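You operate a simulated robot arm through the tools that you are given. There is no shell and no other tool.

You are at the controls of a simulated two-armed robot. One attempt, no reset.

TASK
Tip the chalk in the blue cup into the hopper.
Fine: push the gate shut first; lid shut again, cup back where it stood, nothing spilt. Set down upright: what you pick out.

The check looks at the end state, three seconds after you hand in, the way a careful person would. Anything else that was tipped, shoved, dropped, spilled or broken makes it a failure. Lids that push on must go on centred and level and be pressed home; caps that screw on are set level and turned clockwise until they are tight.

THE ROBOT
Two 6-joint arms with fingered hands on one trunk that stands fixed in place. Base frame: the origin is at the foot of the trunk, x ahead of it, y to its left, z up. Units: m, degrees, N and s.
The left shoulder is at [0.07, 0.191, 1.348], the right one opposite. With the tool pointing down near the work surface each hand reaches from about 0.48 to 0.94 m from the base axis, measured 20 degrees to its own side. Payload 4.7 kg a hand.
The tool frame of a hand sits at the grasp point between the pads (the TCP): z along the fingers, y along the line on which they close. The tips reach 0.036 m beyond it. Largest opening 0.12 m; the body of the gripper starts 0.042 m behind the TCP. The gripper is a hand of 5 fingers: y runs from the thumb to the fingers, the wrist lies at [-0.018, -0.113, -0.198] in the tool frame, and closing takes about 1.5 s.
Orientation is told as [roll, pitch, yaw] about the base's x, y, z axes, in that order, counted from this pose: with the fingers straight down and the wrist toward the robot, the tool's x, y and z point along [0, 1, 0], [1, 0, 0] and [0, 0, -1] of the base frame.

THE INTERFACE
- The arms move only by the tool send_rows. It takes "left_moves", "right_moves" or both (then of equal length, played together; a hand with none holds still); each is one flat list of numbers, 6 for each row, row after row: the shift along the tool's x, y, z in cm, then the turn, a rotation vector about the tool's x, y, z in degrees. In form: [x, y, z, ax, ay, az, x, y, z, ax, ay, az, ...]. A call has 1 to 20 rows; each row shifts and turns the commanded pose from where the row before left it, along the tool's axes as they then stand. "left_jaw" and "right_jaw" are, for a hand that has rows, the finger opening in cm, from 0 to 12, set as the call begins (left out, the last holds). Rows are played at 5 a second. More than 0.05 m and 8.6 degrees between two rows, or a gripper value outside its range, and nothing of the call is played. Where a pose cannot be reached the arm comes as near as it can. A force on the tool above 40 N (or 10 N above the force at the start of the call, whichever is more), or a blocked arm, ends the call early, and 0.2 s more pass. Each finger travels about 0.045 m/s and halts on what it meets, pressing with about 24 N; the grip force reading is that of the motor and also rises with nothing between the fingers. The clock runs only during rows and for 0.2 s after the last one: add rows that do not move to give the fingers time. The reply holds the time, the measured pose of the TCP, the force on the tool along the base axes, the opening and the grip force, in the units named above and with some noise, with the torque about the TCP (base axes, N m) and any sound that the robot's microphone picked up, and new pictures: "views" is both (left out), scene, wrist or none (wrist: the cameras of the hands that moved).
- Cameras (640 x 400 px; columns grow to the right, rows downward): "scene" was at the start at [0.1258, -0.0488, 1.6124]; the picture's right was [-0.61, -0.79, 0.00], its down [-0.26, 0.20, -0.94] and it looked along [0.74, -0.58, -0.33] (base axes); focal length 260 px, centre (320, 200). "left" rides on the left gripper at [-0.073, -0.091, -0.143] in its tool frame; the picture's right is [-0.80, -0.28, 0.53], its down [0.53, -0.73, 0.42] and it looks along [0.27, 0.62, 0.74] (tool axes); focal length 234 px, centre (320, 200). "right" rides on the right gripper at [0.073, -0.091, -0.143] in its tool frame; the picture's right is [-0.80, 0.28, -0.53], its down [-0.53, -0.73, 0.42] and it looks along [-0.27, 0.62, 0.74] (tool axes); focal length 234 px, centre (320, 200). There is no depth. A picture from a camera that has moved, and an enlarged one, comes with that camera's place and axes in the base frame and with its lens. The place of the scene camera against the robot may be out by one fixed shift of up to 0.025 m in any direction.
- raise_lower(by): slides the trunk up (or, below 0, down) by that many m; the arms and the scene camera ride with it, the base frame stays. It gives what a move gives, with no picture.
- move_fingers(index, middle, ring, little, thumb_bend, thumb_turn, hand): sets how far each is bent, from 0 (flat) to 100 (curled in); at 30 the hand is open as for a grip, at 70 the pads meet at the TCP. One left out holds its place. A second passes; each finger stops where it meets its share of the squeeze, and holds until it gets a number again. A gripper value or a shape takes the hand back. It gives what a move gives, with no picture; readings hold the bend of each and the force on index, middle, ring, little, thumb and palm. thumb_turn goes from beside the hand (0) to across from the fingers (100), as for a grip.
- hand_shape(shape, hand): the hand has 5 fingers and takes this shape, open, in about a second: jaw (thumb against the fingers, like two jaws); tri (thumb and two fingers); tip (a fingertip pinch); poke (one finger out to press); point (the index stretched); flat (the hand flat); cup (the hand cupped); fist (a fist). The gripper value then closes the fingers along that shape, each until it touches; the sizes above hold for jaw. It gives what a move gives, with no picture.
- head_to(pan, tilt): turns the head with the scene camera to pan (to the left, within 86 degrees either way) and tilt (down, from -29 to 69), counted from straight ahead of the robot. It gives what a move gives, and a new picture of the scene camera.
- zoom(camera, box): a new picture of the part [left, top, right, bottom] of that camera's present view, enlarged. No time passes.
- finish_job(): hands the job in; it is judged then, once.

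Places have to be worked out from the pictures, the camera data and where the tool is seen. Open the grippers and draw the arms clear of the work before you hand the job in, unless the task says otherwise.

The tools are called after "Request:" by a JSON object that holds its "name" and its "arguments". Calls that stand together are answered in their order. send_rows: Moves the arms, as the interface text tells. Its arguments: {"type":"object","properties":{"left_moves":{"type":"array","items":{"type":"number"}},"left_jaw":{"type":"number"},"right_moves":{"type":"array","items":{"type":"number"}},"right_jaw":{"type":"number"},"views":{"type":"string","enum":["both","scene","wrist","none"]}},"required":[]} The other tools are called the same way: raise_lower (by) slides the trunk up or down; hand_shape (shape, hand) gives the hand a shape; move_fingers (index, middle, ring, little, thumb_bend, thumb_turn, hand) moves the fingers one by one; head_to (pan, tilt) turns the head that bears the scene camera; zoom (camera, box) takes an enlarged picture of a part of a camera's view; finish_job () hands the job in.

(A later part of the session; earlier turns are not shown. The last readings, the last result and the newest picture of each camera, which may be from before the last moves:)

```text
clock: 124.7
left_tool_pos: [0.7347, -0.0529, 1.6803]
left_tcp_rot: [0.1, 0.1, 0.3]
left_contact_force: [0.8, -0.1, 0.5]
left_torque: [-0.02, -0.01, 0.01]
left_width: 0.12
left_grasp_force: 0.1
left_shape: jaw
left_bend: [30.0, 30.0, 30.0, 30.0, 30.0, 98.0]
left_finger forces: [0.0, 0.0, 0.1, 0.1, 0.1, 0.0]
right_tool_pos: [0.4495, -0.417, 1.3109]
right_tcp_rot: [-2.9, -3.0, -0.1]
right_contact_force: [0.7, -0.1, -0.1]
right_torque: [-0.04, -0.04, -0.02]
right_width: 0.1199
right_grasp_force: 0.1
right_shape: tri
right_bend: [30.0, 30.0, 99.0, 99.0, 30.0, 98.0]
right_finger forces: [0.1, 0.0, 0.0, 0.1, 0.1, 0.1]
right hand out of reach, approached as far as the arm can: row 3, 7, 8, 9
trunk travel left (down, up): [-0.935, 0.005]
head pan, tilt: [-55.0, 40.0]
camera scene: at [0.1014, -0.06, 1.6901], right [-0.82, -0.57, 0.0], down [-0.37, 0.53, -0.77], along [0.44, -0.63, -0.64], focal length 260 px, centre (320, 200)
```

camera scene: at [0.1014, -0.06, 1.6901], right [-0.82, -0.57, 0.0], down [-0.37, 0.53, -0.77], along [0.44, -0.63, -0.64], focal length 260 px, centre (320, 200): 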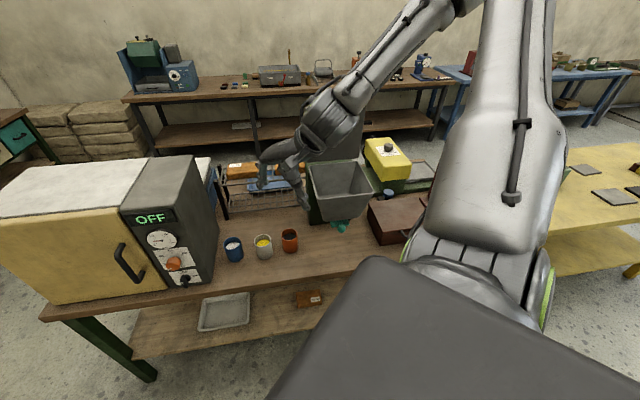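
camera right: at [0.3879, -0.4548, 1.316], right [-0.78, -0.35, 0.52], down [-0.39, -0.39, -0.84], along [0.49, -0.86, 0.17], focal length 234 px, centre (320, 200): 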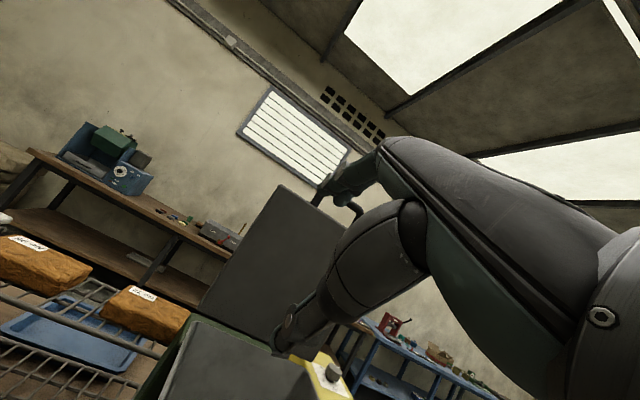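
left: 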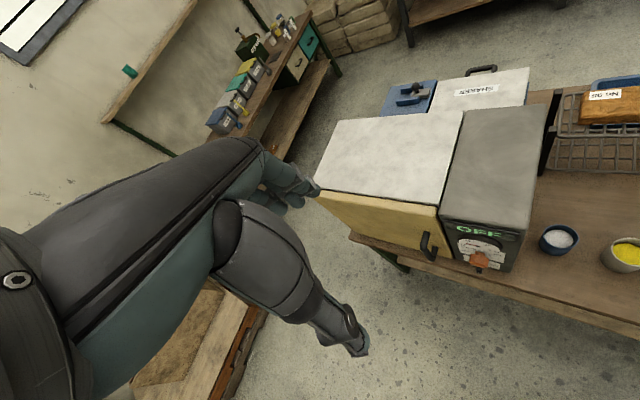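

I'm at (0.45, −0.417, 1.31) with yaw 0, clear of everything. Now I'll descend straight in small steps.

Request:
{"name": "send_rows", "arguments": {"right_moves": [-0.3, 0, 2.5, 0, 0, 0, -0.3, 0, 2.5, 0, 0, 0, 0, 0, 2.5, 0, 0, 0, 0, 0, 2.5, 0, 0, 0], "views": "scene"}}

```text
clock: 125.7
left_tool_pos: [0.7352, -0.0541, 1.6805]
left_tcp_rot: [0.0, 0.1, 0.3]
left_contact_force: [0.6, -1.1, 0.3]
left_torque: [0.03, 0.02, -0.03]
left_width: 0.1198
left_grasp_force: 0.0
left_shape: jaw
left_bend: [30.0, 30.0, 30.0, 30.0, 30.0, 98.0]
left_finger forces: [0.1, 0.0, 0.0, 0.0, 0.0, 0.0]
right_tool_pos: [0.451, -0.435, 1.2151]
right_tcp_rot: [-2.7, -3.2, -0.3]
right_contact_force: [-0.6, -0.1, -0.8]
right_torque: [0.02, 0.02, -0.03]
right_width: 0.1199
right_grasp_force: 0.1
right_shape: tri
right_bend: [30.0, 30.0, 99.0, 99.0, 30.0, 98.0]
right_finger forces: [0.1, 0.0, 0.0, 0.0, 0.0, 0.0]
right hand out of reach, approached as far as the arm can: row 4
trunk travel left (down, up): [-0.935, 0.005]
head pan, tilt: [-55.0, 40.0]
camera scene: at [0.102, -0.062, 1.69], right [-0.82, -0.57, 0.0], down [-0.37, 0.53, -0.77], along [0.44, -0.63, -0.64], focal length 260 px, centre (320, 200)
```

scene: 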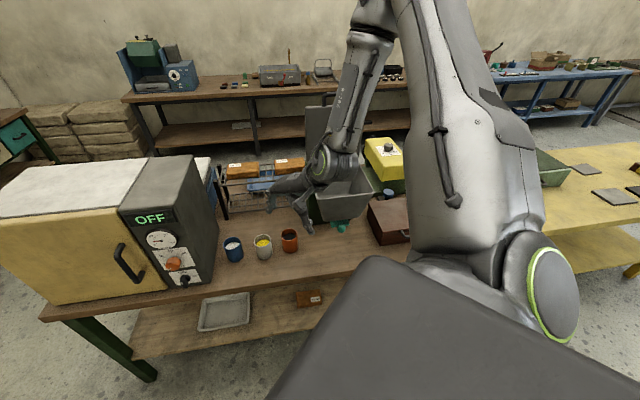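

Only the last step was limited. I'll keep descending in small steps with a slight outward-left bias to follow the crossing line.

Request:
{"name": "send_rows", "arguments": {"right_moves": [0.25, 0.45, 1.5, 0, 0, 0, 0.25, 0.45, 1.5, 0, 0, 0], "views": "none"}}

Request:
{"name": "send_rows", "arguments": {"right_moves": [-0.4, 0, 1.5, 0, 0, 0, -0.4, 0, 1.5, 0, 0, 0], "views": "scene"}}

```text
clock: 126.3
left_tool_pos: [0.7353, -0.0534, 1.6798]
left_tcp_rot: [0.1, 0.1, 0.3]
left_contact_force: [-0.1, 0.0, -0.4]
left_torque: [0.01, -0.02, -0.01]
left_width: 0.1199
left_grasp_force: 0.1
left_shape: jaw
left_bend: [30.0, 30.0, 30.0, 30.0, 30.0, 98.0]
left_finger forces: [0.0, 0.0, 0.1, 0.0, 0.0, 0.1]
right_tool_pos: [0.4517, -0.4481, 1.1959]
right_tcp_rot: [-2.8, -2.9, -0.2]
right_contact_force: [0.3, -0.6, -0.8]
right_torque: [0.02, -0.02, 0.0]
right_width: 0.1203
right_grasp_force: 0.1
right_shape: tri
right_bend: [30.0, 30.0, 99.0, 99.0, 30.0, 98.0]
right_finger forces: [0.0, 0.0, 0.0, 0.1, 0.0, 0.1]
right hand out of reach, approached as far as the arm can: row 1, 2
trunk travel left (down, up): [-0.935, 0.005]
head pan, tilt: [-55.0, 40.0]
```

```text
clock: 126.9
left_tool_pos: [0.7353, -0.0554, 1.6784]
left_tcp_rot: [0.2, 0.1, 0.3]
left_contact_force: [0.3, 0.2, 0.2]
left_torque: [0.0, -0.01, -0.04]
left_width: 0.1197
left_grasp_force: 0.0
left_shape: jaw
left_bend: [30.0, 30.0, 30.0, 30.0, 30.0, 98.0]
left_finger forces: [0.1, 0.0, 0.1, 0.0, 0.1, 0.0]
right_tool_pos: [0.4467, -0.4645, 1.172]
right_tcp_rot: [-2.8, -3.1, -0.4]
right_contact_force: [-0.4, -1.0, 0.5]
right_torque: [0.0, 0.01, 0.01]
right_width: 0.1201
right_grasp_force: 0.1
right_shape: tri
right_bend: [30.0, 30.0, 99.0, 99.0, 30.0, 98.0]
right_finger forces: [0.1, 0.1, 0.0, 0.1, 0.0, 0.0]
right hand out of reach, approached as far as the arm can: row 1, 2
trunk travel left (down, up): [-0.935, 0.005]
head pan, tilt: [-55.0, 40.0]
camera scene: at [0.1023, -0.0624, 1.69], right [-0.82, -0.57, 0.0], down [-0.37, 0.53, -0.77], along [0.44, -0.63, -0.64], focal length 260 px, centre (320, 200)
```

scene: 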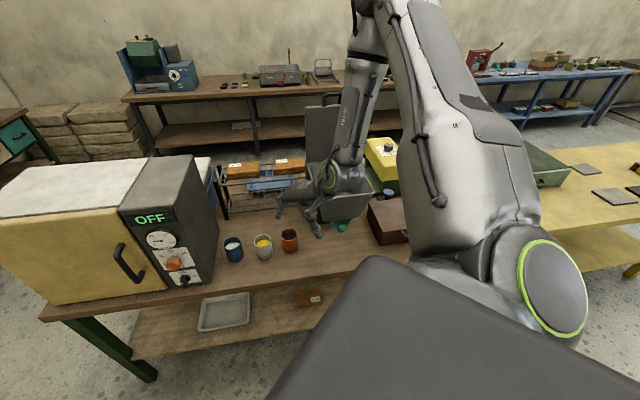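

The boundary slopes right as I go down, giving a crossing line about 3 cm further right. I'll shift right-back by that and descend straight.

Request:
{"name": "send_rows", "arguments": {"right_moves": [-0.7, -1.2, 0, 0, 0, 0, -0.7, -1.2, 1.0, 0, 0, 0, 0, 0, 2.5, 0, 0, 0, 0, 0, 2.5, 0, 0, 0, 0, 0, 2.5, 0, 0, 0], "views": "scene"}}

```text
clock: 128.1
left_tool_pos: [0.7313, -0.0565, 1.6803]
left_tcp_rot: [0.2, -0.1, 0.3]
left_contact_force: [-0.6, 0.7, 0.4]
left_torque: [0.06, -0.04, -0.01]
left_width: 0.1198
left_grasp_force: 0.1
left_shape: jaw
left_bend: [30.0, 30.0, 30.0, 30.0, 30.0, 98.0]
left_finger forces: [0.0, 0.0, 0.1, 0.0, 0.0, 0.0]
right_tool_pos: [0.4232, -0.4903, 1.1287]
right_tcp_rot: [-2.8, -3.1, -0.4]
right_contact_force: [-0.2, 1.2, -0.1]
right_torque: [0.03, 0.01, 0.03]
right_width: 0.12
right_grasp_force: 0.1
right_shape: tri
right_bend: [30.0, 30.0, 99.0, 99.0, 30.0, 98.0]
right_finger forces: [0.1, 0.1, 0.0, 0.0, 0.1, 0.1]
right hand out of reach, approached as far as the arm can: row 4, 5
trunk travel left (down, up): [-0.935, 0.005]
head pan, tilt: [-55.0, 40.0]
camera scene: at [0.0985, -0.0625, 1.6902], right [-0.82, -0.57, 0.0], down [-0.37, 0.53, -0.77], along [0.44, -0.63, -0.64], focal length 260 px, centre (320, 200)
```

scene: 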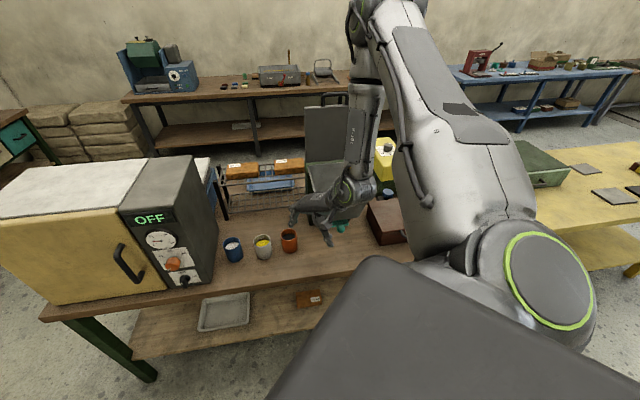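

It's crossing: z is now 1.13 and only slightly limited. I'll keep following this line, shifting right-back as I descend in front of the hopper.

Request:
{"name": "send_rows", "arguments": {"right_moves": [-0.76, -1.3, 0.5, 0, 0, 0, -0.66, -1.12, 2.5, 0, 0, 0, -0.66, -1.12, 2.5, 0, 0, 0, -0.66, -1.12, 2.5, 0, 0, 0, -0.66, -1.12, 2.5, 0, 0, 0], "views": "scene"}}

```text
clock: 129.3
left_tool_pos: [0.7314, -0.0555, 1.6823]
left_tcp_rot: [0.0, 0.0, 0.3]
left_contact_force: [-0.7, 0.4, -0.4]
left_torque: [0.0, -0.03, 0.06]
left_width: 0.1197
left_grasp_force: 0.1
left_shape: jaw
left_bend: [30.0, 30.0, 30.0, 30.0, 30.0, 98.0]
left_finger forces: [0.0, 0.0, 0.1, 0.1, 0.0, 0.0]
right_tool_pos: [0.3634, -0.5505, 1.1117]
right_tcp_rot: [-2.9, -3.2, -0.3]
right_contact_force: [0.2, -0.1, 0.6]
right_torque: [0.04, -0.03, -0.02]
right_width: 0.1201
right_grasp_force: 0.0
right_shape: tri
right_bend: [30.0, 30.0, 99.0, 99.0, 30.0, 98.0]
right_finger forces: [0.0, 0.0, 0.0, 0.0, 0.0, 0.0]
right hand out of reach, approached as far as the arm can: row 2, 3, 4, 5
trunk travel left (down, up): [-0.935, 0.005]
head pan, tilt: [-55.0, 40.0]
camera scene: at [0.099, -0.0627, 1.6902], right [-0.82, -0.57, 0.0], down [-0.37, 0.53, -0.77], along [0.44, -0.63, -0.64], focal length 260 px, centre (320, 200)
```

scene: 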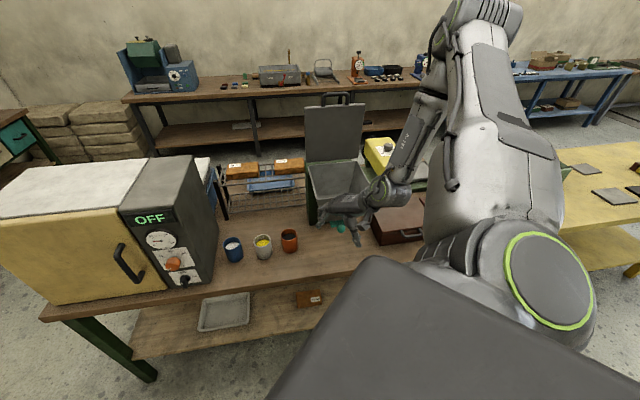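

The hand is stuck beside the axis again. The clean way is around the right side at a larger radius: up first, then over to about (0.26, −0.71), right of the hopper front, and straight down there. First, up.

Request:
{"name": "send_rows", "arguments": {"right_moves": [0, 0, -4.8, 0, 0, 0, 0, 0, -4.8, 0, 0, 0, 0, 0, -4.8, 0, 0, 0, 0, 0, -4.8, 0, 0, 0, 0, 0, -4.8, 0, 0, 0, 0, 0, -4.8, 0, 0, 0, 0, 0, -4.8, 0, 0, 0, 0, 0, -4.8, 0, 0, 0, 0, 0, -4.8, 0, 0, 0, 0, 0, -4.8, 0, 0, 0], "views": "scene"}}

```text
clock: 131.5
left_tool_pos: [0.7354, -0.0525, 1.6803]
left_tcp_rot: [-0.1, 0.2, 0.3]
left_contact_force: [0.2, 0.2, 0.5]
left_torque: [-0.03, 0.03, 0.01]
left_width: 0.1196
left_grasp_force: 0.2
left_shape: jaw
left_bend: [30.0, 30.0, 30.0, 30.0, 30.0, 98.0]
left_finger forces: [0.0, 0.1, 0.0, 0.0, 0.0, 0.0]
right_tool_pos: [0.3815, -0.5017, 1.16]
right_tcp_rot: [-3.2, -3.4, -0.7]
right_contact_force: [-0.1, -0.3, 0.3]
right_torque: [-0.01, -0.02, 0.0]
right_width: 0.1202
right_grasp_force: 0.1
right_shape: tri
right_bend: [30.0, 30.0, 99.0, 99.0, 30.0, 98.0]
right_finger forces: [0.0, 0.0, 0.0, 0.0, 0.0, 0.0]
right hand out of reach, approached as far as the arm can: row 1, 2, 3, 4, 5, 6, 7, 8, 9, 10
trunk travel left (down, up): [-0.935, 0.005]
head pan, tilt: [-55.0, 40.0]
camera scene: at [0.1025, -0.0609, 1.69], right [-0.82, -0.57, 0.0], down [-0.37, 0.53, -0.77], along [0.44, -0.63, -0.64], focal length 260 px, centre (320, 200)
```

scene: 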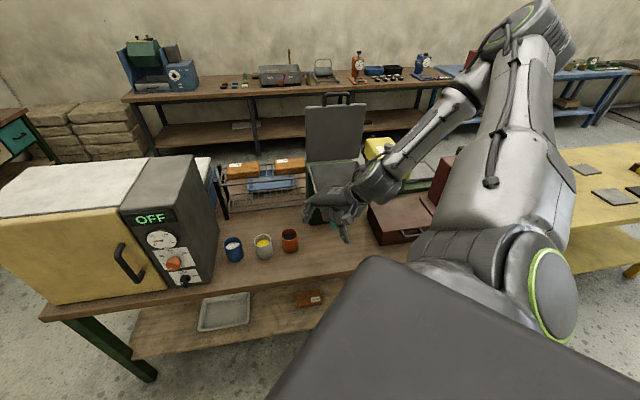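

The elbow has swung out to the right now, like the moment before it freed up during the lid work. There, pitching the fingers forward released it, so I'll pitch forward here while yawing toward the bench.

Request:
{"name": "send_rows", "arguments": {"right_moves": [0, 0, 0, -6, 0, 5, 0, 0, 0, -6, 0, 5, 0, 0, 0, -6, 0, 5, 0, 0, 0, -6, 0, 5, 0, 0, 0, -6, 0, 5, 0, 0, 0, -6, 0, 5], "views": "scene"}}

```text
clock: 132.9
left_tool_pos: [0.7362, -0.053, 1.6788]
left_tcp_rot: [0.0, 0.2, 0.3]
left_contact_force: [1.0, 0.2, -1.3]
left_torque: [-0.06, 0.04, -0.03]
left_width: 0.1199
left_grasp_force: 0.1
left_shape: jaw
left_bend: [30.0, 30.0, 30.0, 30.0, 30.0, 98.0]
left_finger forces: [0.1, 0.0, 0.0, 0.0, 0.2, 0.0]
right_tool_pos: [0.436, -0.5475, 1.251]
right_tcp_rot: [9.9, -38.2, -34.2]
right_contact_force: [-0.7, -0.5, 0.0]
right_torque: [0.03, 0.0, -0.01]
right_width: 0.1199
right_grasp_force: 0.0
right_shape: tri
right_bend: [30.0, 30.0, 99.0, 99.0, 30.0, 98.0]
right_finger forces: [0.1, 0.0, 0.1, 0.0, 0.0, 0.0]
right hand out of reach, approached as far as the arm can: row 2, 3, 4, 5, 6
trunk travel left (down, up): [-0.935, 0.005]
head pan, tilt: [-55.0, 40.0]
camera scene: at [0.1039, -0.0594, 1.69], right [-0.82, -0.57, 0.0], down [-0.37, 0.53, -0.77], along [0.44, -0.63, -0.64], focal length 260 px, centre (320, 200)
```

scene: 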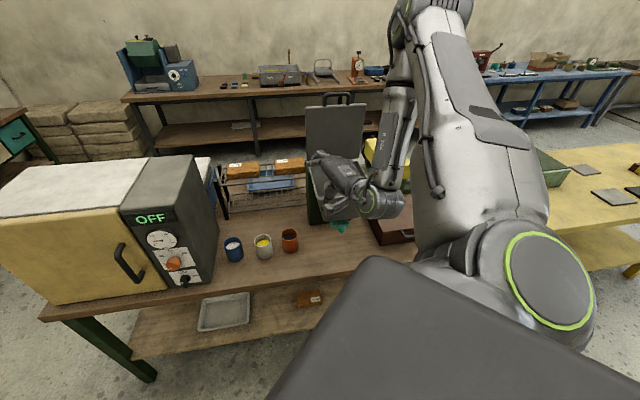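

The elbow went up again because I'm too far left. The freeing happened at about (0.412, −0.635, 1.26) with pitch 60°→30°, so I'll go to exactly that pose and pitch down from there.

Request:
{"name": "send_rows", "arguments": {"right_moves": [-2.88, 0.91, -0.1, 2.4, -5.2, 3.2, -2.88, 0.91, -0.1, 2.4, -5.2, 3.2, -2.88, 0.91, -0.1, 2.4, -5.2, 3.2], "views": "scene"}}

```text
clock: 133.9
left_tool_pos: [0.734, -0.0551, 1.6813]
left_tcp_rot: [0.1, 0.0, 0.3]
left_contact_force: [-0.4, -0.5, 0.1]
left_torque: [0.06, 0.02, -0.02]
left_width: 0.1198
left_grasp_force: 0.0
left_shape: jaw
left_bend: [30.0, 30.0, 30.0, 30.0, 30.0, 98.0]
left_finger forces: [0.1, 0.1, 0.0, 0.0, 0.0, 0.0]
right_tool_pos: [0.426, -0.6144, 1.2739]
right_tcp_rot: [-8.8, -34.6, -36.3]
right_contact_force: [-0.6, 0.0, 0.2]
right_torque: [-0.01, 0.0, 0.0]
right_width: 0.1199
right_grasp_force: 0.1
right_shape: tri
right_bend: [30.0, 30.0, 99.0, 99.0, 30.0, 97.0]
right_finger forces: [0.0, 0.1, 0.1, 0.0, 0.1, 0.0]
right hand out of reach, approached as far as the arm can: row 2, 3
trunk travel left (down, up): [-0.935, 0.005]
head pan, tilt: [-55.0, 40.0]
stopped in row 3 (right hand): the arm was blocked; the commanded pose is now the measured one
camera scene: at [0.101, -0.0628, 1.69], right [-0.82, -0.57, 0.0], down [-0.37, 0.53, -0.77], along [0.44, -0.63, -0.64], focal length 260 px, centre (320, 200)
```

scene: 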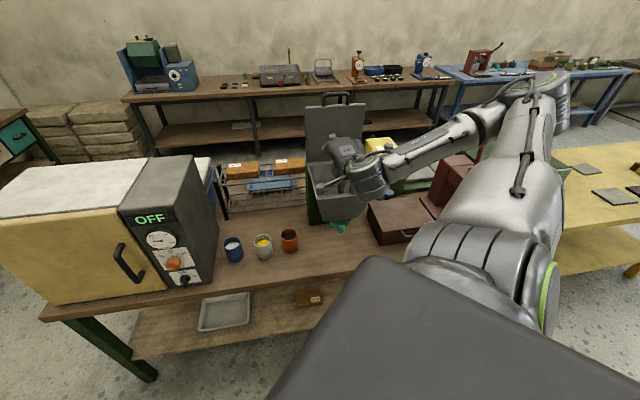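

The elbow is now out to the right, exactly like the state before it freed up. I'll pitch down toward 30° at (0.407, −0.634, 1.253), the pose that was free before.

Request:
{"name": "send_rows", "arguments": {"right_moves": [-0.41, -0.25, 0.31, -4, 0.35, 1.27, -0.41, -0.25, 0.31, -4, 0.35, 1.27, -0.41, -0.25, 0.31, -4, 0.35, 1.27, -0.41, -0.25, 0.31, -4, 0.35, 1.27, -0.41, -0.25, 0.31, -4, 0.35, 1.27, -0.41, -0.25, 0.31, -4, 0.35, 1.27], "views": "both"}}

```text
clock: 135.3
left_tool_pos: [0.7343, -0.0526, 1.6799]
left_tcp_rot: [0.1, 0.0, 0.4]
left_contact_force: [-0.1, -0.5, 0.9]
left_torque: [-0.01, 0.02, 0.02]
left_width: 0.1198
left_grasp_force: 0.1
left_shape: jaw
left_bend: [30.0, 30.0, 30.0, 30.0, 30.0, 98.0]
left_finger forces: [0.0, 0.0, 0.0, 0.0, 0.0, 0.0]
right_tool_pos: [0.4103, -0.6352, 1.2524]
right_tcp_rot: [-0.7, -59.2, -44.5]
right_contact_force: [0.5, 0.0, -0.1]
right_torque: [-0.03, 0.04, 0.03]
right_width: 0.1197
right_grasp_force: 0.1
right_shape: tri
right_bend: [30.0, 30.0, 99.0, 99.0, 30.0, 97.0]
right_finger forces: [0.0, 0.0, 0.0, 0.1, 0.0, 0.0]
trunk travel left (down, up): [-0.935, 0.005]
head pan, tilt: [-55.0, 40.0]
camera scene: at [0.1006, -0.0613, 1.6902], right [-0.82, -0.57, 0.0], down [-0.37, 0.53, -0.77], along [0.44, -0.63, -0.64], focal length 260 px, centre (320, 200)
camera right: at [0.3409, -0.4636, 1.2475], right [-0.79, -0.35, 0.51], down [-0.39, -0.37, -0.84], along [0.48, -0.86, 0.16], focal length 234 px, centre (320, 200)
```

scene: 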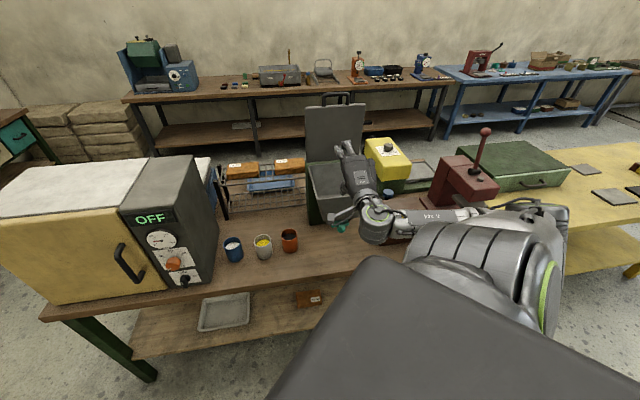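
right: 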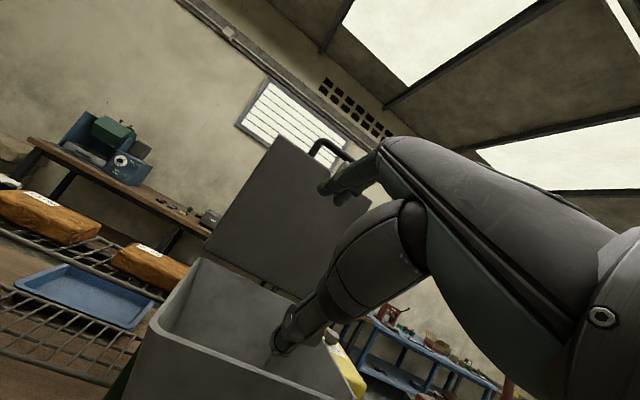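

The arm is back in the good low-elbow posture, unflagged. I'll back off from the hopper at this pitch, then descend in front of it at pitch 20° as in the gate approach.

Request:
{"name": "send_rows", "arguments": {"right_moves": [0, -2.12, -2.58, -3.5, 0, 0, 0, -1.9, -2.7, -3.5, 0, 0, 0, -1.75, -2.85, -3.5, 0, 0, 0, -3.95, 1.44, 0, 0, 0, 0, -3.95, 1.44, 0, 0, 0, 0, -3.95, 1.44, 0, 0, 0, 0, -3.95, 1.44, 0, 0, 0, 0, -3.95, 1.44, 0, 0, 0], "views": "both"}}

```text
clock: 137.1
left_tool_pos: [0.7352, -0.0537, 1.6791]
left_tcp_rot: [0.1, 0.0, 0.4]
left_contact_force: [-0.3, -1.0, 0.0]
left_torque: [0.02, 0.03, 0.0]
left_width: 0.1199
left_grasp_force: 0.0
left_shape: jaw
left_bend: [30.0, 30.0, 30.0, 30.0, 30.0, 98.0]
left_finger forces: [0.0, 0.0, 0.0, 0.1, 0.0, 0.0]
right_tool_pos: [0.3408, -0.5662, 1.0279]
right_tcp_rot: [-1.0, -69.8, -44.3]
right_contact_force: [0.4, -0.2, -0.2]
right_torque: [0.03, 0.0, -0.04]
right_width: 0.1197
right_grasp_force: 0.0
right_shape: tri
right_bend: [30.0, 30.0, 99.0, 99.0, 30.0, 97.0]
right_finger forces: [0.1, 0.0, 0.0, 0.0, 0.0, 0.0]
trunk travel left (down, up): [-0.935, 0.005]
head pan, tilt: [-55.0, 40.0]
camera scene: at [0.1018, -0.0616, 1.6901], right [-0.82, -0.57, 0.0], down [-0.37, 0.53, -0.77], along [0.44, -0.63, -0.64], focal length 260 px, centre (320, 200)
camera right: at [0.275, -0.3985, 0.9913], right [-0.85, -0.29, 0.45], down [-0.28, -0.48, -0.83], along [0.45, -0.83, 0.33], focal length 234 px, centre (320, 200)
```

scene: 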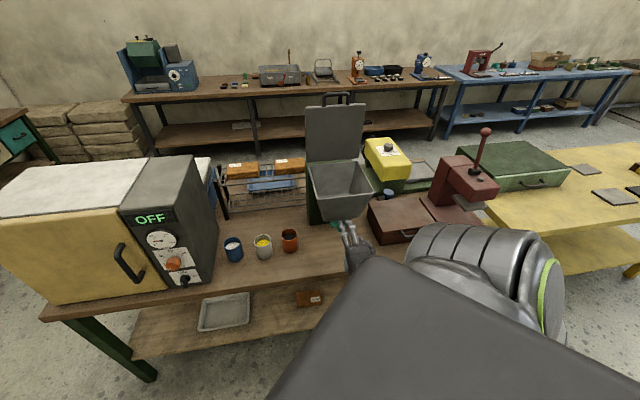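
right: 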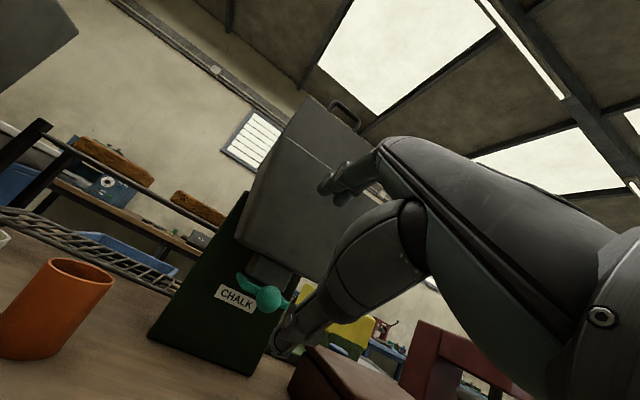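

All free now, at (0.341, −0.566, 1.028) with pitch 20°. I'll go left in front of the bench, then turn the fingers down at about (0.49, −0.51), retracing the early moves in reverse.

Request:
{"name": "send_rows", "arguments": {"right_moves": [3.7, 0, 0, 0, 0, 0, 3.7, 0, 0, 0, 0, 0, 3.7, 0, 0, 0, 0, 0, 3.7, 0, 0, 0, 0, 0, 0, 1.09, 3.0, 0, 0, 0, 0, 1.09, 3.0, 0, 0, 0, 0, 0, 0, 7.6, 0, 0, 0, 0, 0, 7.6, 0, 0, 0, 0, 0, 7.6, 0, 0, 0, 0, 0, 7.6, 0, 0, 0, 0, 0, 7.6, 0, 0, 0, 0, 0, 7.6, 0, 0, 0, 0, 0, 7.6, 0, 0, 0, 0, 0, 7.6, 0, 0, 0, 0, 0, 7.6, 0, 0], "views": "both"}}

```text
clock: 140.3
left_tool_pos: [0.7359, -0.0542, 1.6791]
left_tcp_rot: [0.1, 0.1, 0.3]
left_contact_force: [-0.3, 0.2, 0.3]
left_torque: [0.02, 0.02, 0.02]
left_width: 0.1197
left_grasp_force: 0.0
left_shape: jaw
left_bend: [30.0, 30.0, 30.0, 30.0, 30.0, 98.0]
left_finger forces: [0.1, 0.1, 0.0, 0.1, 0.0, 0.0]
right_tool_pos: [0.4893, -0.5062, 1.0285]
right_tcp_rot: [-0.4, -1.3, -45.1]
right_contact_force: [0.3, 0.0, -0.1]
right_torque: [-0.03, 0.0, -0.01]
right_width: 0.12
right_grasp_force: 0.0
right_shape: tri
right_bend: [30.0, 30.0, 99.0, 99.0, 30.0, 98.0]
right_finger forces: [0.0, 0.0, 0.0, 0.0, 0.0, 0.0]
trunk travel left (down, up): [-0.935, 0.005]
head pan, tilt: [-55.0, 40.0]
camera scene: at [0.1022, -0.0621, 1.69], right [-0.82, -0.57, 0.0], down [-0.37, 0.53, -0.77], along [0.44, -0.63, -0.64], focal length 260 px, centre (320, 200)
camera right: at [0.4743, -0.3883, 1.1686], right [-0.38, -0.76, 0.54], down [-0.89, 0.13, -0.44], along [0.26, -0.64, -0.72], focal length 234 px, centre (320, 200)
```

scene: 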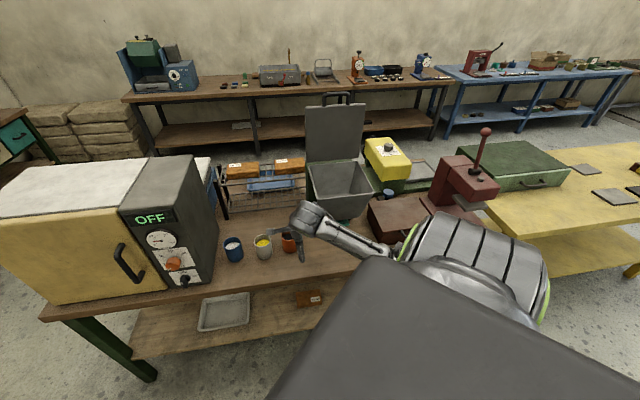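
right: 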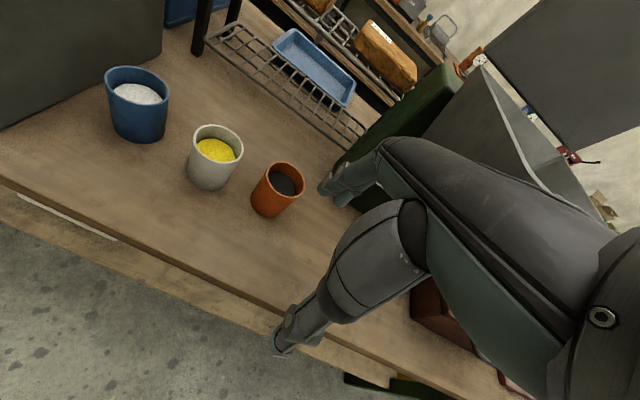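

Everything is reachable in this posture. I'll move left over the bench front toward (0.66, −0.36), yawing the hand to about +25°.

Request:
{"name": "send_rows", "arguments": {"right_moves": [2.49, 0.19, -0.24, 0, 0, -7.8, 2.44, 0.53, -0.24, 0, 0, -7.8, 2.35, 0.85, -0.24, 0, 0, -7.8, 2.21, 1.17, -0.24, 0, 0, -7.8, 2.03, 1.46, -0.24, 0, 0, -7.8, 1.81, 1.72, -0.24, 0, 0, -7.8, 1.56, 1.95, -0.24, 0, 0, -7.8, 1.29, 2.14, -0.24, 0, 0, -7.8, 0.99, 2.29, -0.24, 0, 0, -7.8], "views": "both"}}

```text
clock: 142.3
left_tool_pos: [0.7363, -0.0537, 1.6791]
left_tcp_rot: [0.0, 0.1, 0.3]
left_contact_force: [0.6, 0.3, 0.3]
left_torque: [-0.02, 0.03, 0.01]
left_width: 0.1197
left_grasp_force: 0.0
left_shape: jaw
left_bend: [30.0, 30.0, 30.0, 30.0, 30.0, 98.0]
left_finger forces: [0.1, 0.0, 0.0, 0.0, 0.0, 0.0]
right_tool_pos: [0.6588, -0.3571, 1.0496]
right_tcp_rot: [-1.5, 0.0, 25.1]
right_contact_force: [-0.2, -0.7, 0.4]
right_torque: [0.0, 0.02, 0.02]
right_width: 0.12
right_grasp_force: 0.0
right_shape: tri
right_bend: [30.0, 30.0, 99.0, 99.0, 30.0, 98.0]
right_finger forces: [0.0, 0.0, 0.0, 0.0, 0.0, 0.0]
trunk travel left (down, up): [-0.935, 0.005]
head pan, tilt: [-55.0, 40.0]
camera scene: at [0.1027, -0.0604, 1.69], right [-0.82, -0.57, 0.0], down [-0.37, 0.53, -0.77], along [0.44, -0.63, -0.64], focal length 260 px, centre (320, 200)
camera right: at [0.5446, -0.329, 1.1912], right [0.59, -0.6, 0.55], down [-0.43, -0.8, -0.41], along [0.68, 0.01, -0.73], focal length 234 px, centre (320, 200)
```

scene: 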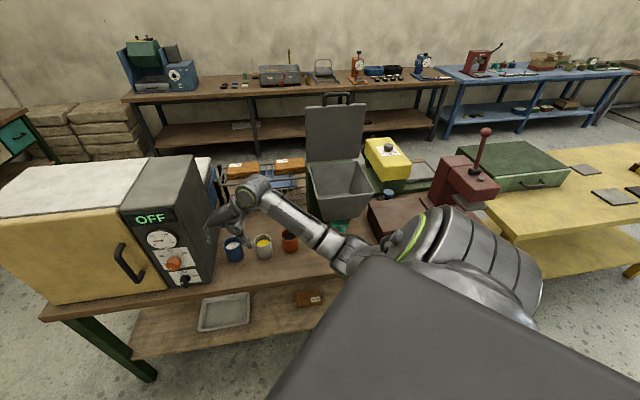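
right: 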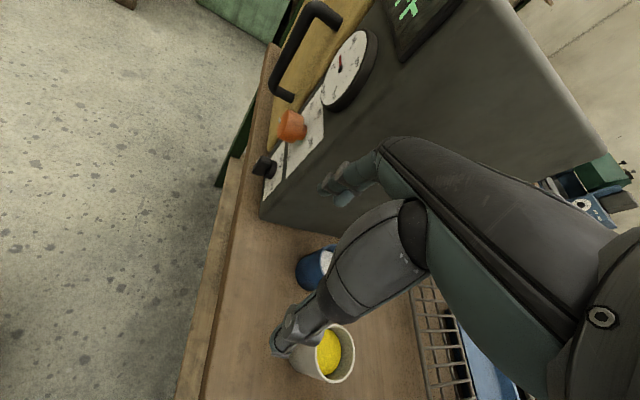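

The hand reached (0.659, −0.357, 1.05) with yaw 25°, all free. I'll lower the trunk 0.11 m to bring the shoulder nearer, then yaw to 50° and tilt the hand about its closing axis so the fingers point along the bench depth, 40° below level.

Request:
{"name": "raise_lower", "arguments": {"by": -0.08}}

Request:
{"name": "send_rows", "arguments": {"right_moves": [0, 0, -1.5, 0, 0, -8.3, 0, 0, -1.5, 0, 0, -8.3, 0, 0, -1.5, 0, 0, -8.3, 0, 0, 0, 0, -8.3, 0, 0, 0, 0, 0, -8.3, 0, 0, 0, 0, 0, -8.3, 0], "right_jaw": 10}}

```text
clock: 143.5
left_tool_pos: [0.7339, -0.0519, 1.6005]
left_tcp_rot: [-0.1, 0.0, 0.5]
left_contact_force: [0.6, -0.4, 0.9]
left_torque: [0.01, -0.01, 0.0]
left_width: 0.1198
left_grasp_force: 0.0
left_shape: jaw
left_bend: [30.0, 30.0, 30.0, 30.0, 30.0, 98.0]
left_finger forces: [0.0, 0.1, 0.0, 0.0, 0.0, 0.0]
right_tool_pos: [0.6584, -0.3587, 0.9706]
right_tcp_rot: [-1.4, -0.1, 25.1]
right_contact_force: [-0.6, 0.2, 0.0]
right_torque: [0.0, -0.04, -0.01]
right_width: 0.1199
right_grasp_force: 0.0
right_shape: tri
right_bend: [30.0, 30.0, 99.0, 99.0, 30.0, 98.0]
right_finger forces: [0.1, 0.1, 0.0, 0.1, 0.0, 0.1]
trunk travel left (down, up): [-0.855, 0.085]
head pan, tilt: [-55.0, 40.0]
```

```text
clock: 144.9
left_tool_pos: [0.7332, -0.0534, 1.6001]
left_tcp_rot: [0.1, 0.0, 0.4]
left_contact_force: [0.2, 1.4, 0.6]
left_torque: [-0.02, 0.0, 0.02]
left_width: 0.1198
left_grasp_force: 0.1
left_shape: jaw
left_bend: [30.0, 30.0, 30.0, 30.0, 30.0, 98.0]
left_finger forces: [0.1, 0.0, 0.0, 0.0, 0.0, 0.0]
right_tool_pos: [0.6575, -0.3579, 1.0172]
right_tcp_rot: [-26.5, 0.5, 50.0]
right_contact_force: [-0.1, -0.1, 0.5]
right_torque: [-0.02, 0.01, 0.0]
right_width: 0.1
right_grasp_force: 0.1
right_shape: tri
right_bend: [26.0, 33.0, 99.0, 99.0, 48.0, 99.0]
right_finger forces: [0.1, 0.1, 0.0, 0.0, 0.1, 0.1]
trunk travel left (down, up): [-0.855, 0.085]
head pan, tilt: [-55.0, 40.0]
camera scene: at [0.1009, -0.0606, 1.6102], right [-0.82, -0.57, 0.0], down [-0.37, 0.53, -0.77], along [0.44, -0.63, -0.64], focal length 260 px, centre (320, 200)
camera right: at [0.5009, -0.3447, 1.1132], right [0.56, -0.09, 0.83], down [0.04, -0.99, -0.14], along [0.83, 0.11, -0.55], focal length 234 px, centre (320, 200)
```

scene: 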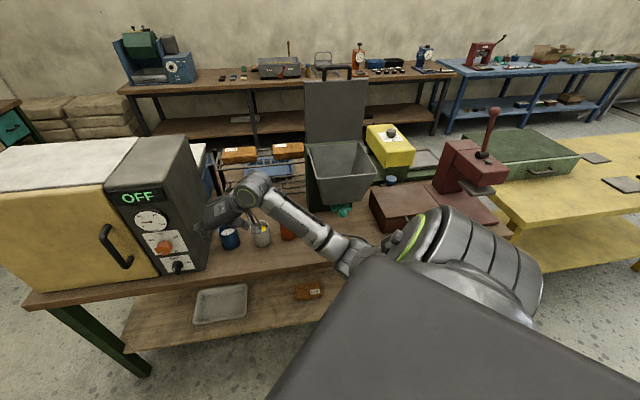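
right: 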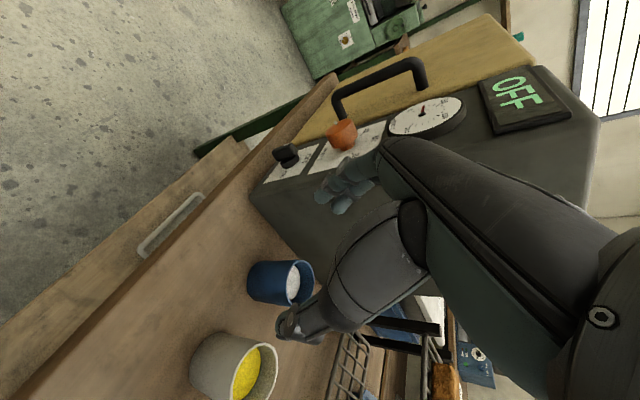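

Still free, and from this view the blue cup's rim centre comes out at (0.770, −0.424), consistent with before. I'll finish the tilt to about 40° below level.

Request:
{"name": "send_rows", "arguments": {"right_moves": [0, 0, 0, 0, -8, 0, 0, 0, 0, 0, -8, 0, 0, 0, 0, 0, -7.5, 0]}}

Request:
{"name": "zoom", "arguments": {"camera": "right", "box": [160, 180, 440, 380]}}

```text
clock: 145.7
left_tool_pos: [0.7335, -0.0532, 1.5997]
left_tcp_rot: [0.1, 0.1, 0.3]
left_contact_force: [-0.3, -0.4, -0.2]
left_torque: [0.03, 0.0, 0.02]
left_width: 0.1199
left_grasp_force: 0.0
left_shape: jaw
left_bend: [30.0, 30.0, 30.0, 30.0, 30.0, 98.0]
left_finger forces: [0.0, 0.1, 0.0, 0.1, 0.0, 0.0]
right_tool_pos: [0.6584, -0.357, 1.0164]
right_tcp_rot: [-49.9, 0.5, 50.0]
right_contact_force: [0.9, -0.7, 0.3]
right_torque: [-0.01, 0.02, -0.02]
right_width: 0.1005
right_grasp_force: 0.0
right_shape: tri
right_bend: [26.0, 33.0, 99.0, 99.0, 48.0, 99.0]
right_finger forces: [0.0, 0.1, 0.0, 0.0, 0.1, 0.1]
trunk travel left (down, up): [-0.855, 0.085]
head pan, tilt: [-55.0, 40.0]
camera scene: at [0.1009, -0.0607, 1.6102], right [-0.82, -0.57, 0.0], down [-0.37, 0.53, -0.77], along [0.44, -0.63, -0.64], focal length 260 px, centre (320, 200)
camera right: at [0.4798, -0.3271, 1.0539], right [0.27, 0.15, 0.95], down [0.04, -0.99, 0.14], along [0.96, 0.0, -0.28], focal length 234 px, centre (320, 200)
```

scene: 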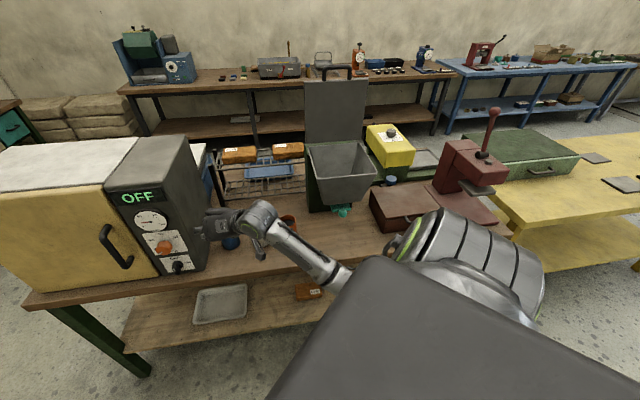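
right: 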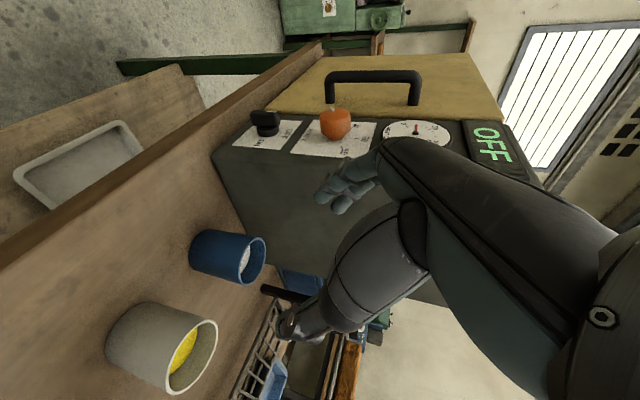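

```text
2.00 times, centred on (300, 280) of right
camera zoom: at [0.4798, -0.3271, 1.0539], right [0.27, 0.15, 0.95], down [0.04, -0.99, 0.14], along [0.96, 0.0, -0.28], focal length 468 px, centre (360, 40)
```

zoom: 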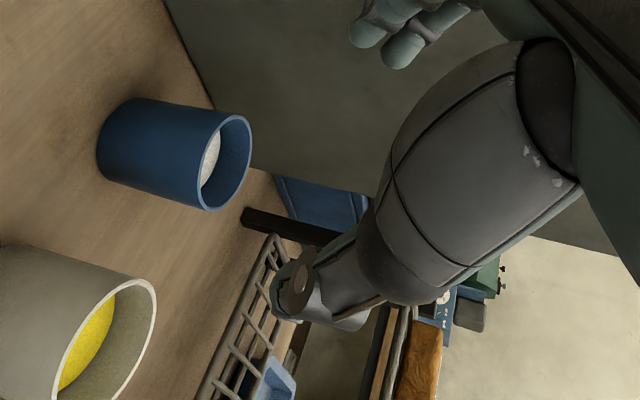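

The hand is oriented properly with thumb and fingers straddling left/right. I'll move above the cup at z≈0.99, keeping clear of the kiln.

Request:
{"name": "send_rows", "arguments": {"right_moves": [-1.4, 0.54, 2.69, 0, 0, 0, -1.4, 0.54, 2.69, 0, 0, 0, -1.4, 0.54, 2.69, 0, 0, 0, -1.4, 0.54, 2.69, 0, 0, 0]}}

Request:
{"name": "zoom", "arguments": {"camera": "right", "box": [140, 160, 420, 360]}}

Request:
{"name": "zoom", "arguments": {"camera": "scene", "box": [140, 160, 320, 280]}}

```text
clock: 146.7
left_tool_pos: [0.7359, -0.0542, 1.5997]
left_tcp_rot: [0.1, 0.0, 0.5]
left_contact_force: [-0.5, 0.6, -0.1]
left_torque: [0.01, 0.01, 0.03]
left_width: 0.1196
left_grasp_force: 0.0
left_shape: jaw
left_bend: [30.0, 30.0, 30.0, 30.0, 30.0, 98.0]
left_finger forces: [0.1, 0.0, 0.0, 0.0, 0.0, 0.1]
right_tool_pos: [0.7647, -0.4203, 0.9852]
right_tcp_rot: [-49.6, 0.5, 50.0]
right_contact_force: [0.8, -0.4, 0.3]
right_torque: [0.01, -0.01, 0.02]
right_width: 0.1002
right_grasp_force: 0.1
right_shape: tri
right_bend: [26.0, 33.0, 99.0, 99.0, 48.0, 99.0]
right_finger forces: [0.0, 0.0, 0.0, 0.0, 0.0, 0.1]
trunk travel left (down, up): [-0.855, 0.085]
head pan, tilt: [-55.0, 40.0]
camera scene: at [0.1026, -0.0615, 1.61], right [-0.82, -0.57, 0.0], down [-0.37, 0.53, -0.77], along [0.44, -0.63, -0.64], focal length 260 px, centre (320, 200)
camera right: at [0.5856, -0.3896, 1.0241], right [0.28, 0.14, 0.95], down [0.04, -0.99, 0.14], along [0.96, 0.0, -0.28], focal length 234 px, centre (320, 200)
```

scene: 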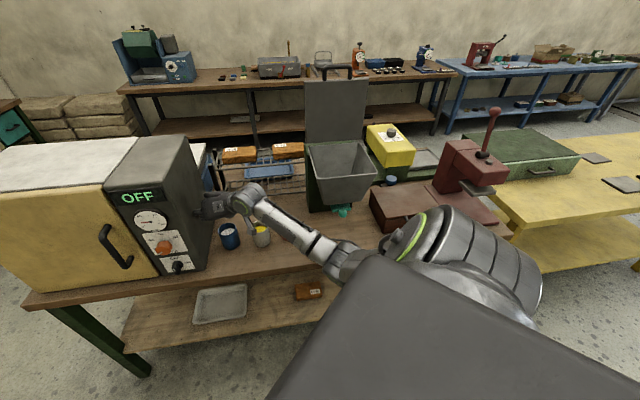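
right: 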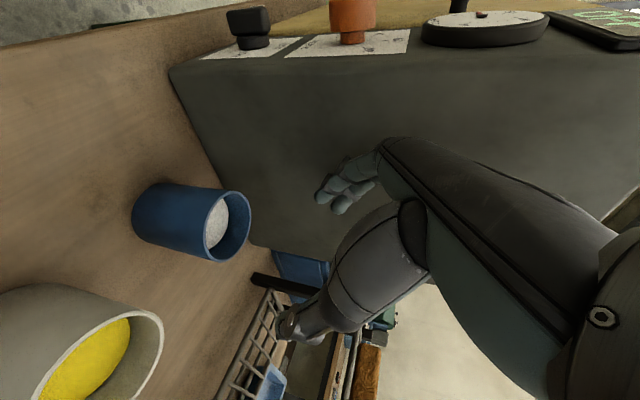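

```text
2.00 times, centred on (280, 260) of right
camera zoom: at [0.5856, -0.3896, 1.0241], right [0.28, 0.14, 0.95], down [0.04, -0.99, 0.14], along [0.96, 0.0, -0.28], focal length 468 px, centre (400, 80)
```

zoom: 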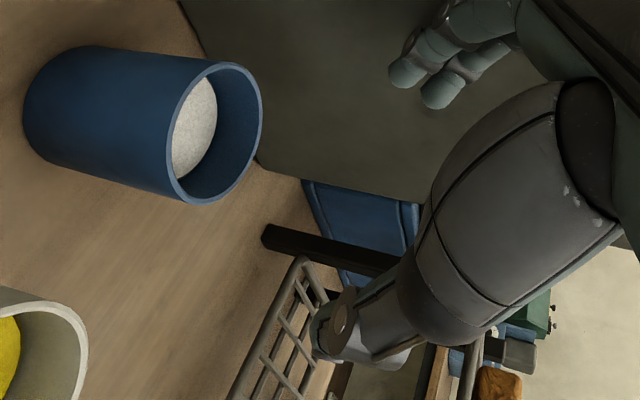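

```text
3.33 times, centred on (230, 220) of scene
camera zoom: at [0.1026, -0.0615, 1.61], right [-0.82, -0.57, 0.0], down [-0.37, 0.53, -0.77], along [0.44, -0.63, -0.64], focal length 866 px, centre (620, 133)
```

zoom: 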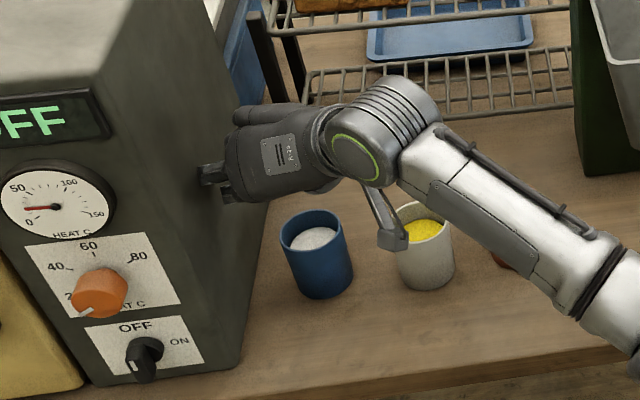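

Refining with this view puts the cup at about (0.774, −0.425), and the hand is centred over it. I'll lower straight down 9 cm first and check.

Request:
{"name": "send_rows", "arguments": {"right_moves": [2.28, 0.1, 1.94, 0, 0, 0, 2.28, 0.1, 1.94, 0, 0, 0, 2.28, 0, 1.94, 0, 0, 0]}}

Request:
{"name": "zoom", "arguments": {"camera": "right", "box": [140, 140, 420, 340]}}

Request:
{"name": "zoom", "arguments": {"camera": "left", "box": [440, 100, 640, 300]}}

```text
clock: 147.5
left_tool_pos: [0.7344, -0.0529, 1.6006]
left_tcp_rot: [0.1, 0.1, 0.4]
left_contact_force: [-0.4, -0.9, 0.6]
left_torque: [0.03, 0.01, 0.03]
left_width: 0.1198
left_grasp_force: 0.1
left_shape: jaw
left_bend: [30.0, 30.0, 30.0, 30.0, 30.0, 98.0]
left_finger forces: [0.0, 0.1, 0.1, 0.0, 0.0, 0.1]
right_tool_pos: [0.7634, -0.4149, 0.8997]
right_tcp_rot: [-49.8, 0.5, 50.0]
right_contact_force: [0.2, 0.6, 0.4]
right_torque: [0.01, 0.01, 0.03]
right_width: 0.1001
right_grasp_force: 0.0
right_shape: tri
right_bend: [26.0, 33.0, 99.0, 99.0, 48.0, 99.0]
right_finger forces: [0.0, 0.1, 0.0, 0.1, 0.1, 0.1]
trunk travel left (down, up): [-0.855, 0.085]
head pan, tilt: [-55.0, 40.0]
camera scene: at [0.1013, -0.0611, 1.6102], right [-0.82, -0.57, 0.0], down [-0.37, 0.53, -0.77], along [0.44, -0.63, -0.64], focal length 260 px, centre (320, 200)
camera right: at [0.5849, -0.3864, 0.9374], right [0.27, 0.14, 0.95], down [0.04, -0.99, 0.14], along [0.96, 0.0, -0.28], focal length 234 px, centre (320, 200)
```

scene: 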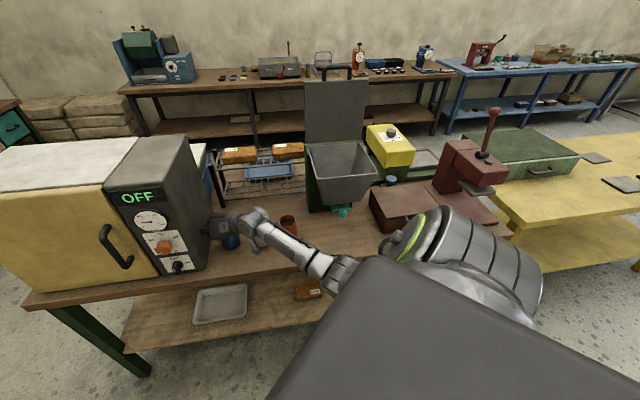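
right: 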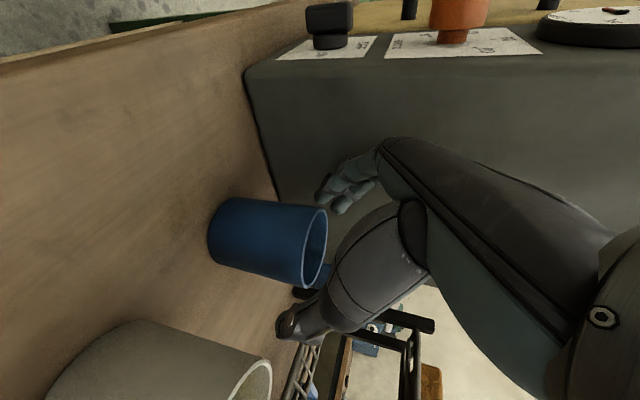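

```text
2.00 times, centred on (280, 240) of right
camera zoom: at [0.5849, -0.3864, 0.9374], right [0.27, 0.14, 0.95], down [0.04, -0.99, 0.14], along [0.96, 0.0, -0.28], focal length 468 px, centre (400, 120)
```

zoom: 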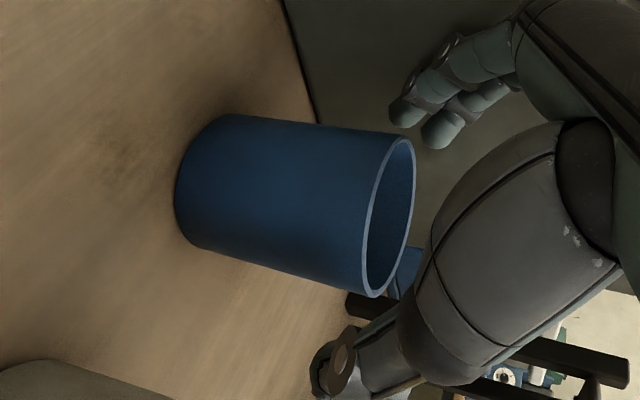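

```text
2.00 times, centred on (540, 200) of left
camera zoom: at [0.643, -0.1262, 1.7433], right [-0.27, -0.81, -0.53], down [-0.74, 0.53, -0.42], along [0.62, 0.27, -0.74], focal length 468 px, centre (-120, 200)
```

zoom: 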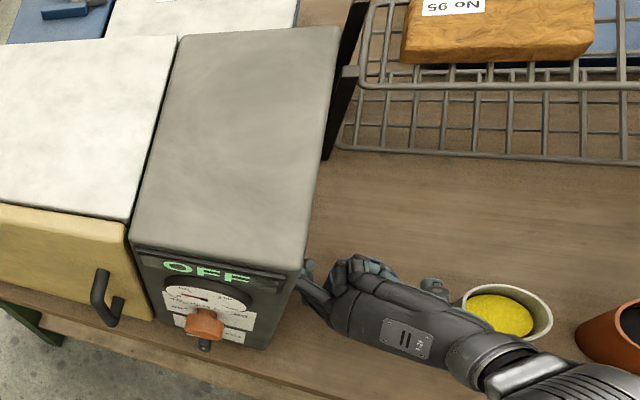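

The cup sits between thumb and fingers, centred to within a millimetre along the closing line. I'll go down the last 4.5 cm with 0.4 cm forward.

Request:
{"name": "send_rows", "arguments": {"right_moves": [1.06, 0, 1.07, 0, 0, 0, 1.06, 0, 1.07, 0, 0, 0, 1.06, 0, 1.07, 0, 0, 0]}}

Request:
{"name": "zoom", "arguments": {"camera": "right", "box": [180, 140, 420, 330]}}

Request:
{"name": "zoom", "arguments": {"camera": "left", "box": [500, 200, 640, 320]}}

```text
clock: 148.3
left_tool_pos: [0.7343, -0.0536, 1.6013]
left_tcp_rot: [0.1, 0.0, 0.5]
left_contact_force: [-0.4, 0.2, 0.8]
left_torque: [0.01, 0.0, -0.02]
left_width: 0.1196
left_grasp_force: 0.0
left_shape: jaw
left_bend: [30.0, 30.0, 30.0, 30.0, 30.0, 98.0]
left_finger forces: [0.0, 0.0, 0.1, 0.1, 0.1, 0.1]
right_tool_pos: [0.7652, -0.4204, 0.856]
right_tcp_rot: [-49.8, 0.4, 50.0]
right_contact_force: [-0.5, 0.8, 1.4]
right_torque: [0.04, 0.0, 0.01]
right_width: 0.1004
right_grasp_force: 0.0
right_shape: tri
right_bend: [26.0, 33.0, 99.0, 99.0, 48.0, 99.0]
right_finger forces: [0.1, 0.0, 1.3, 0.0, 0.1, 0.0]
trunk travel left (down, up): [-0.855, 0.085]
head pan, tilt: [-55.0, 40.0]
camera scene: at [0.1009, -0.0609, 1.6102], right [-0.82, -0.57, 0.0], down [-0.37, 0.53, -0.77], along [0.44, -0.63, -0.64], focal length 260 px, centre (320, 200)
camera right: at [0.5869, -0.3898, 0.8929], right [0.27, 0.14, 0.95], down [0.04, -0.99, 0.14], along [0.96, 0.0, -0.28], focal length 234 px, centre (320, 200)
```

scene: 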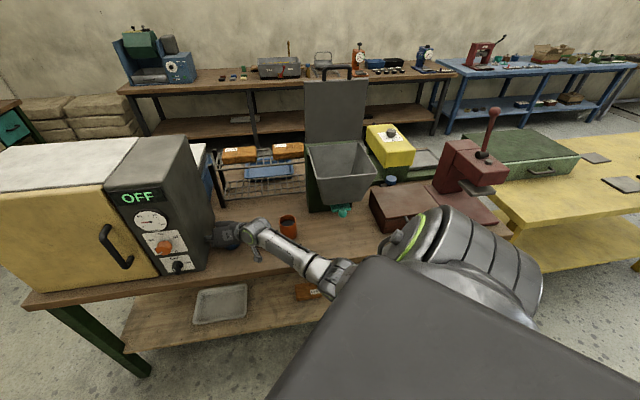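
right: 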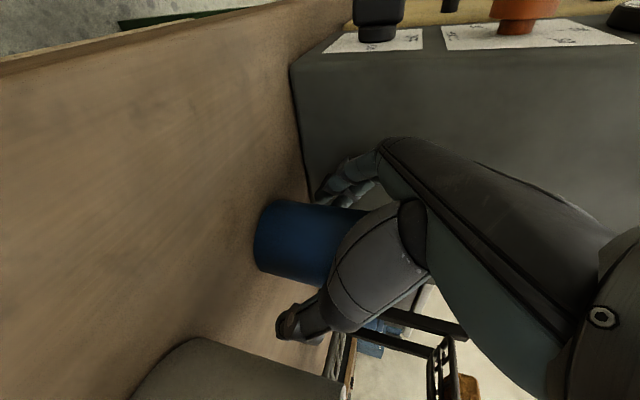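

```text
2.11 times, centred on (300, 235) of right
camera zoom: at [0.5869, -0.3898, 0.8929], right [0.27, 0.14, 0.95], down [0.04, -0.99, 0.14], along [0.96, 0.0, -0.28], focal length 493 px, centre (362, 126)
```

zoom: 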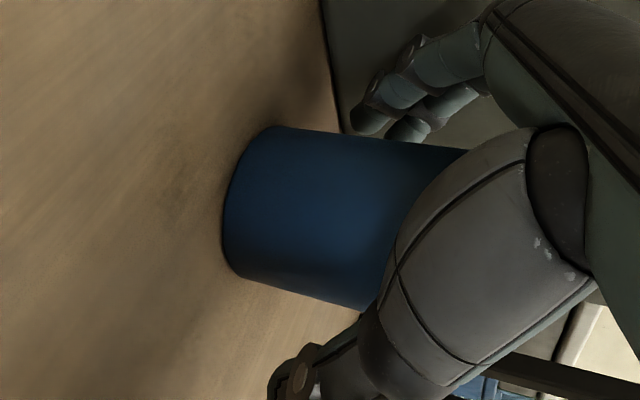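

```text
3.33 times, centred on (570, 260) of left
camera zoom: at [0.6425, -0.126, 1.7435], right [-0.27, -0.81, -0.53], down [-0.74, 0.53, -0.42], along [0.62, 0.27, -0.74], focal length 781 px, centre (-513, 0)
```

zoom: 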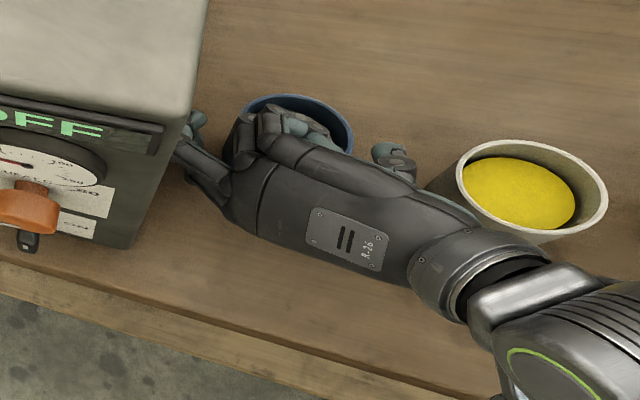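

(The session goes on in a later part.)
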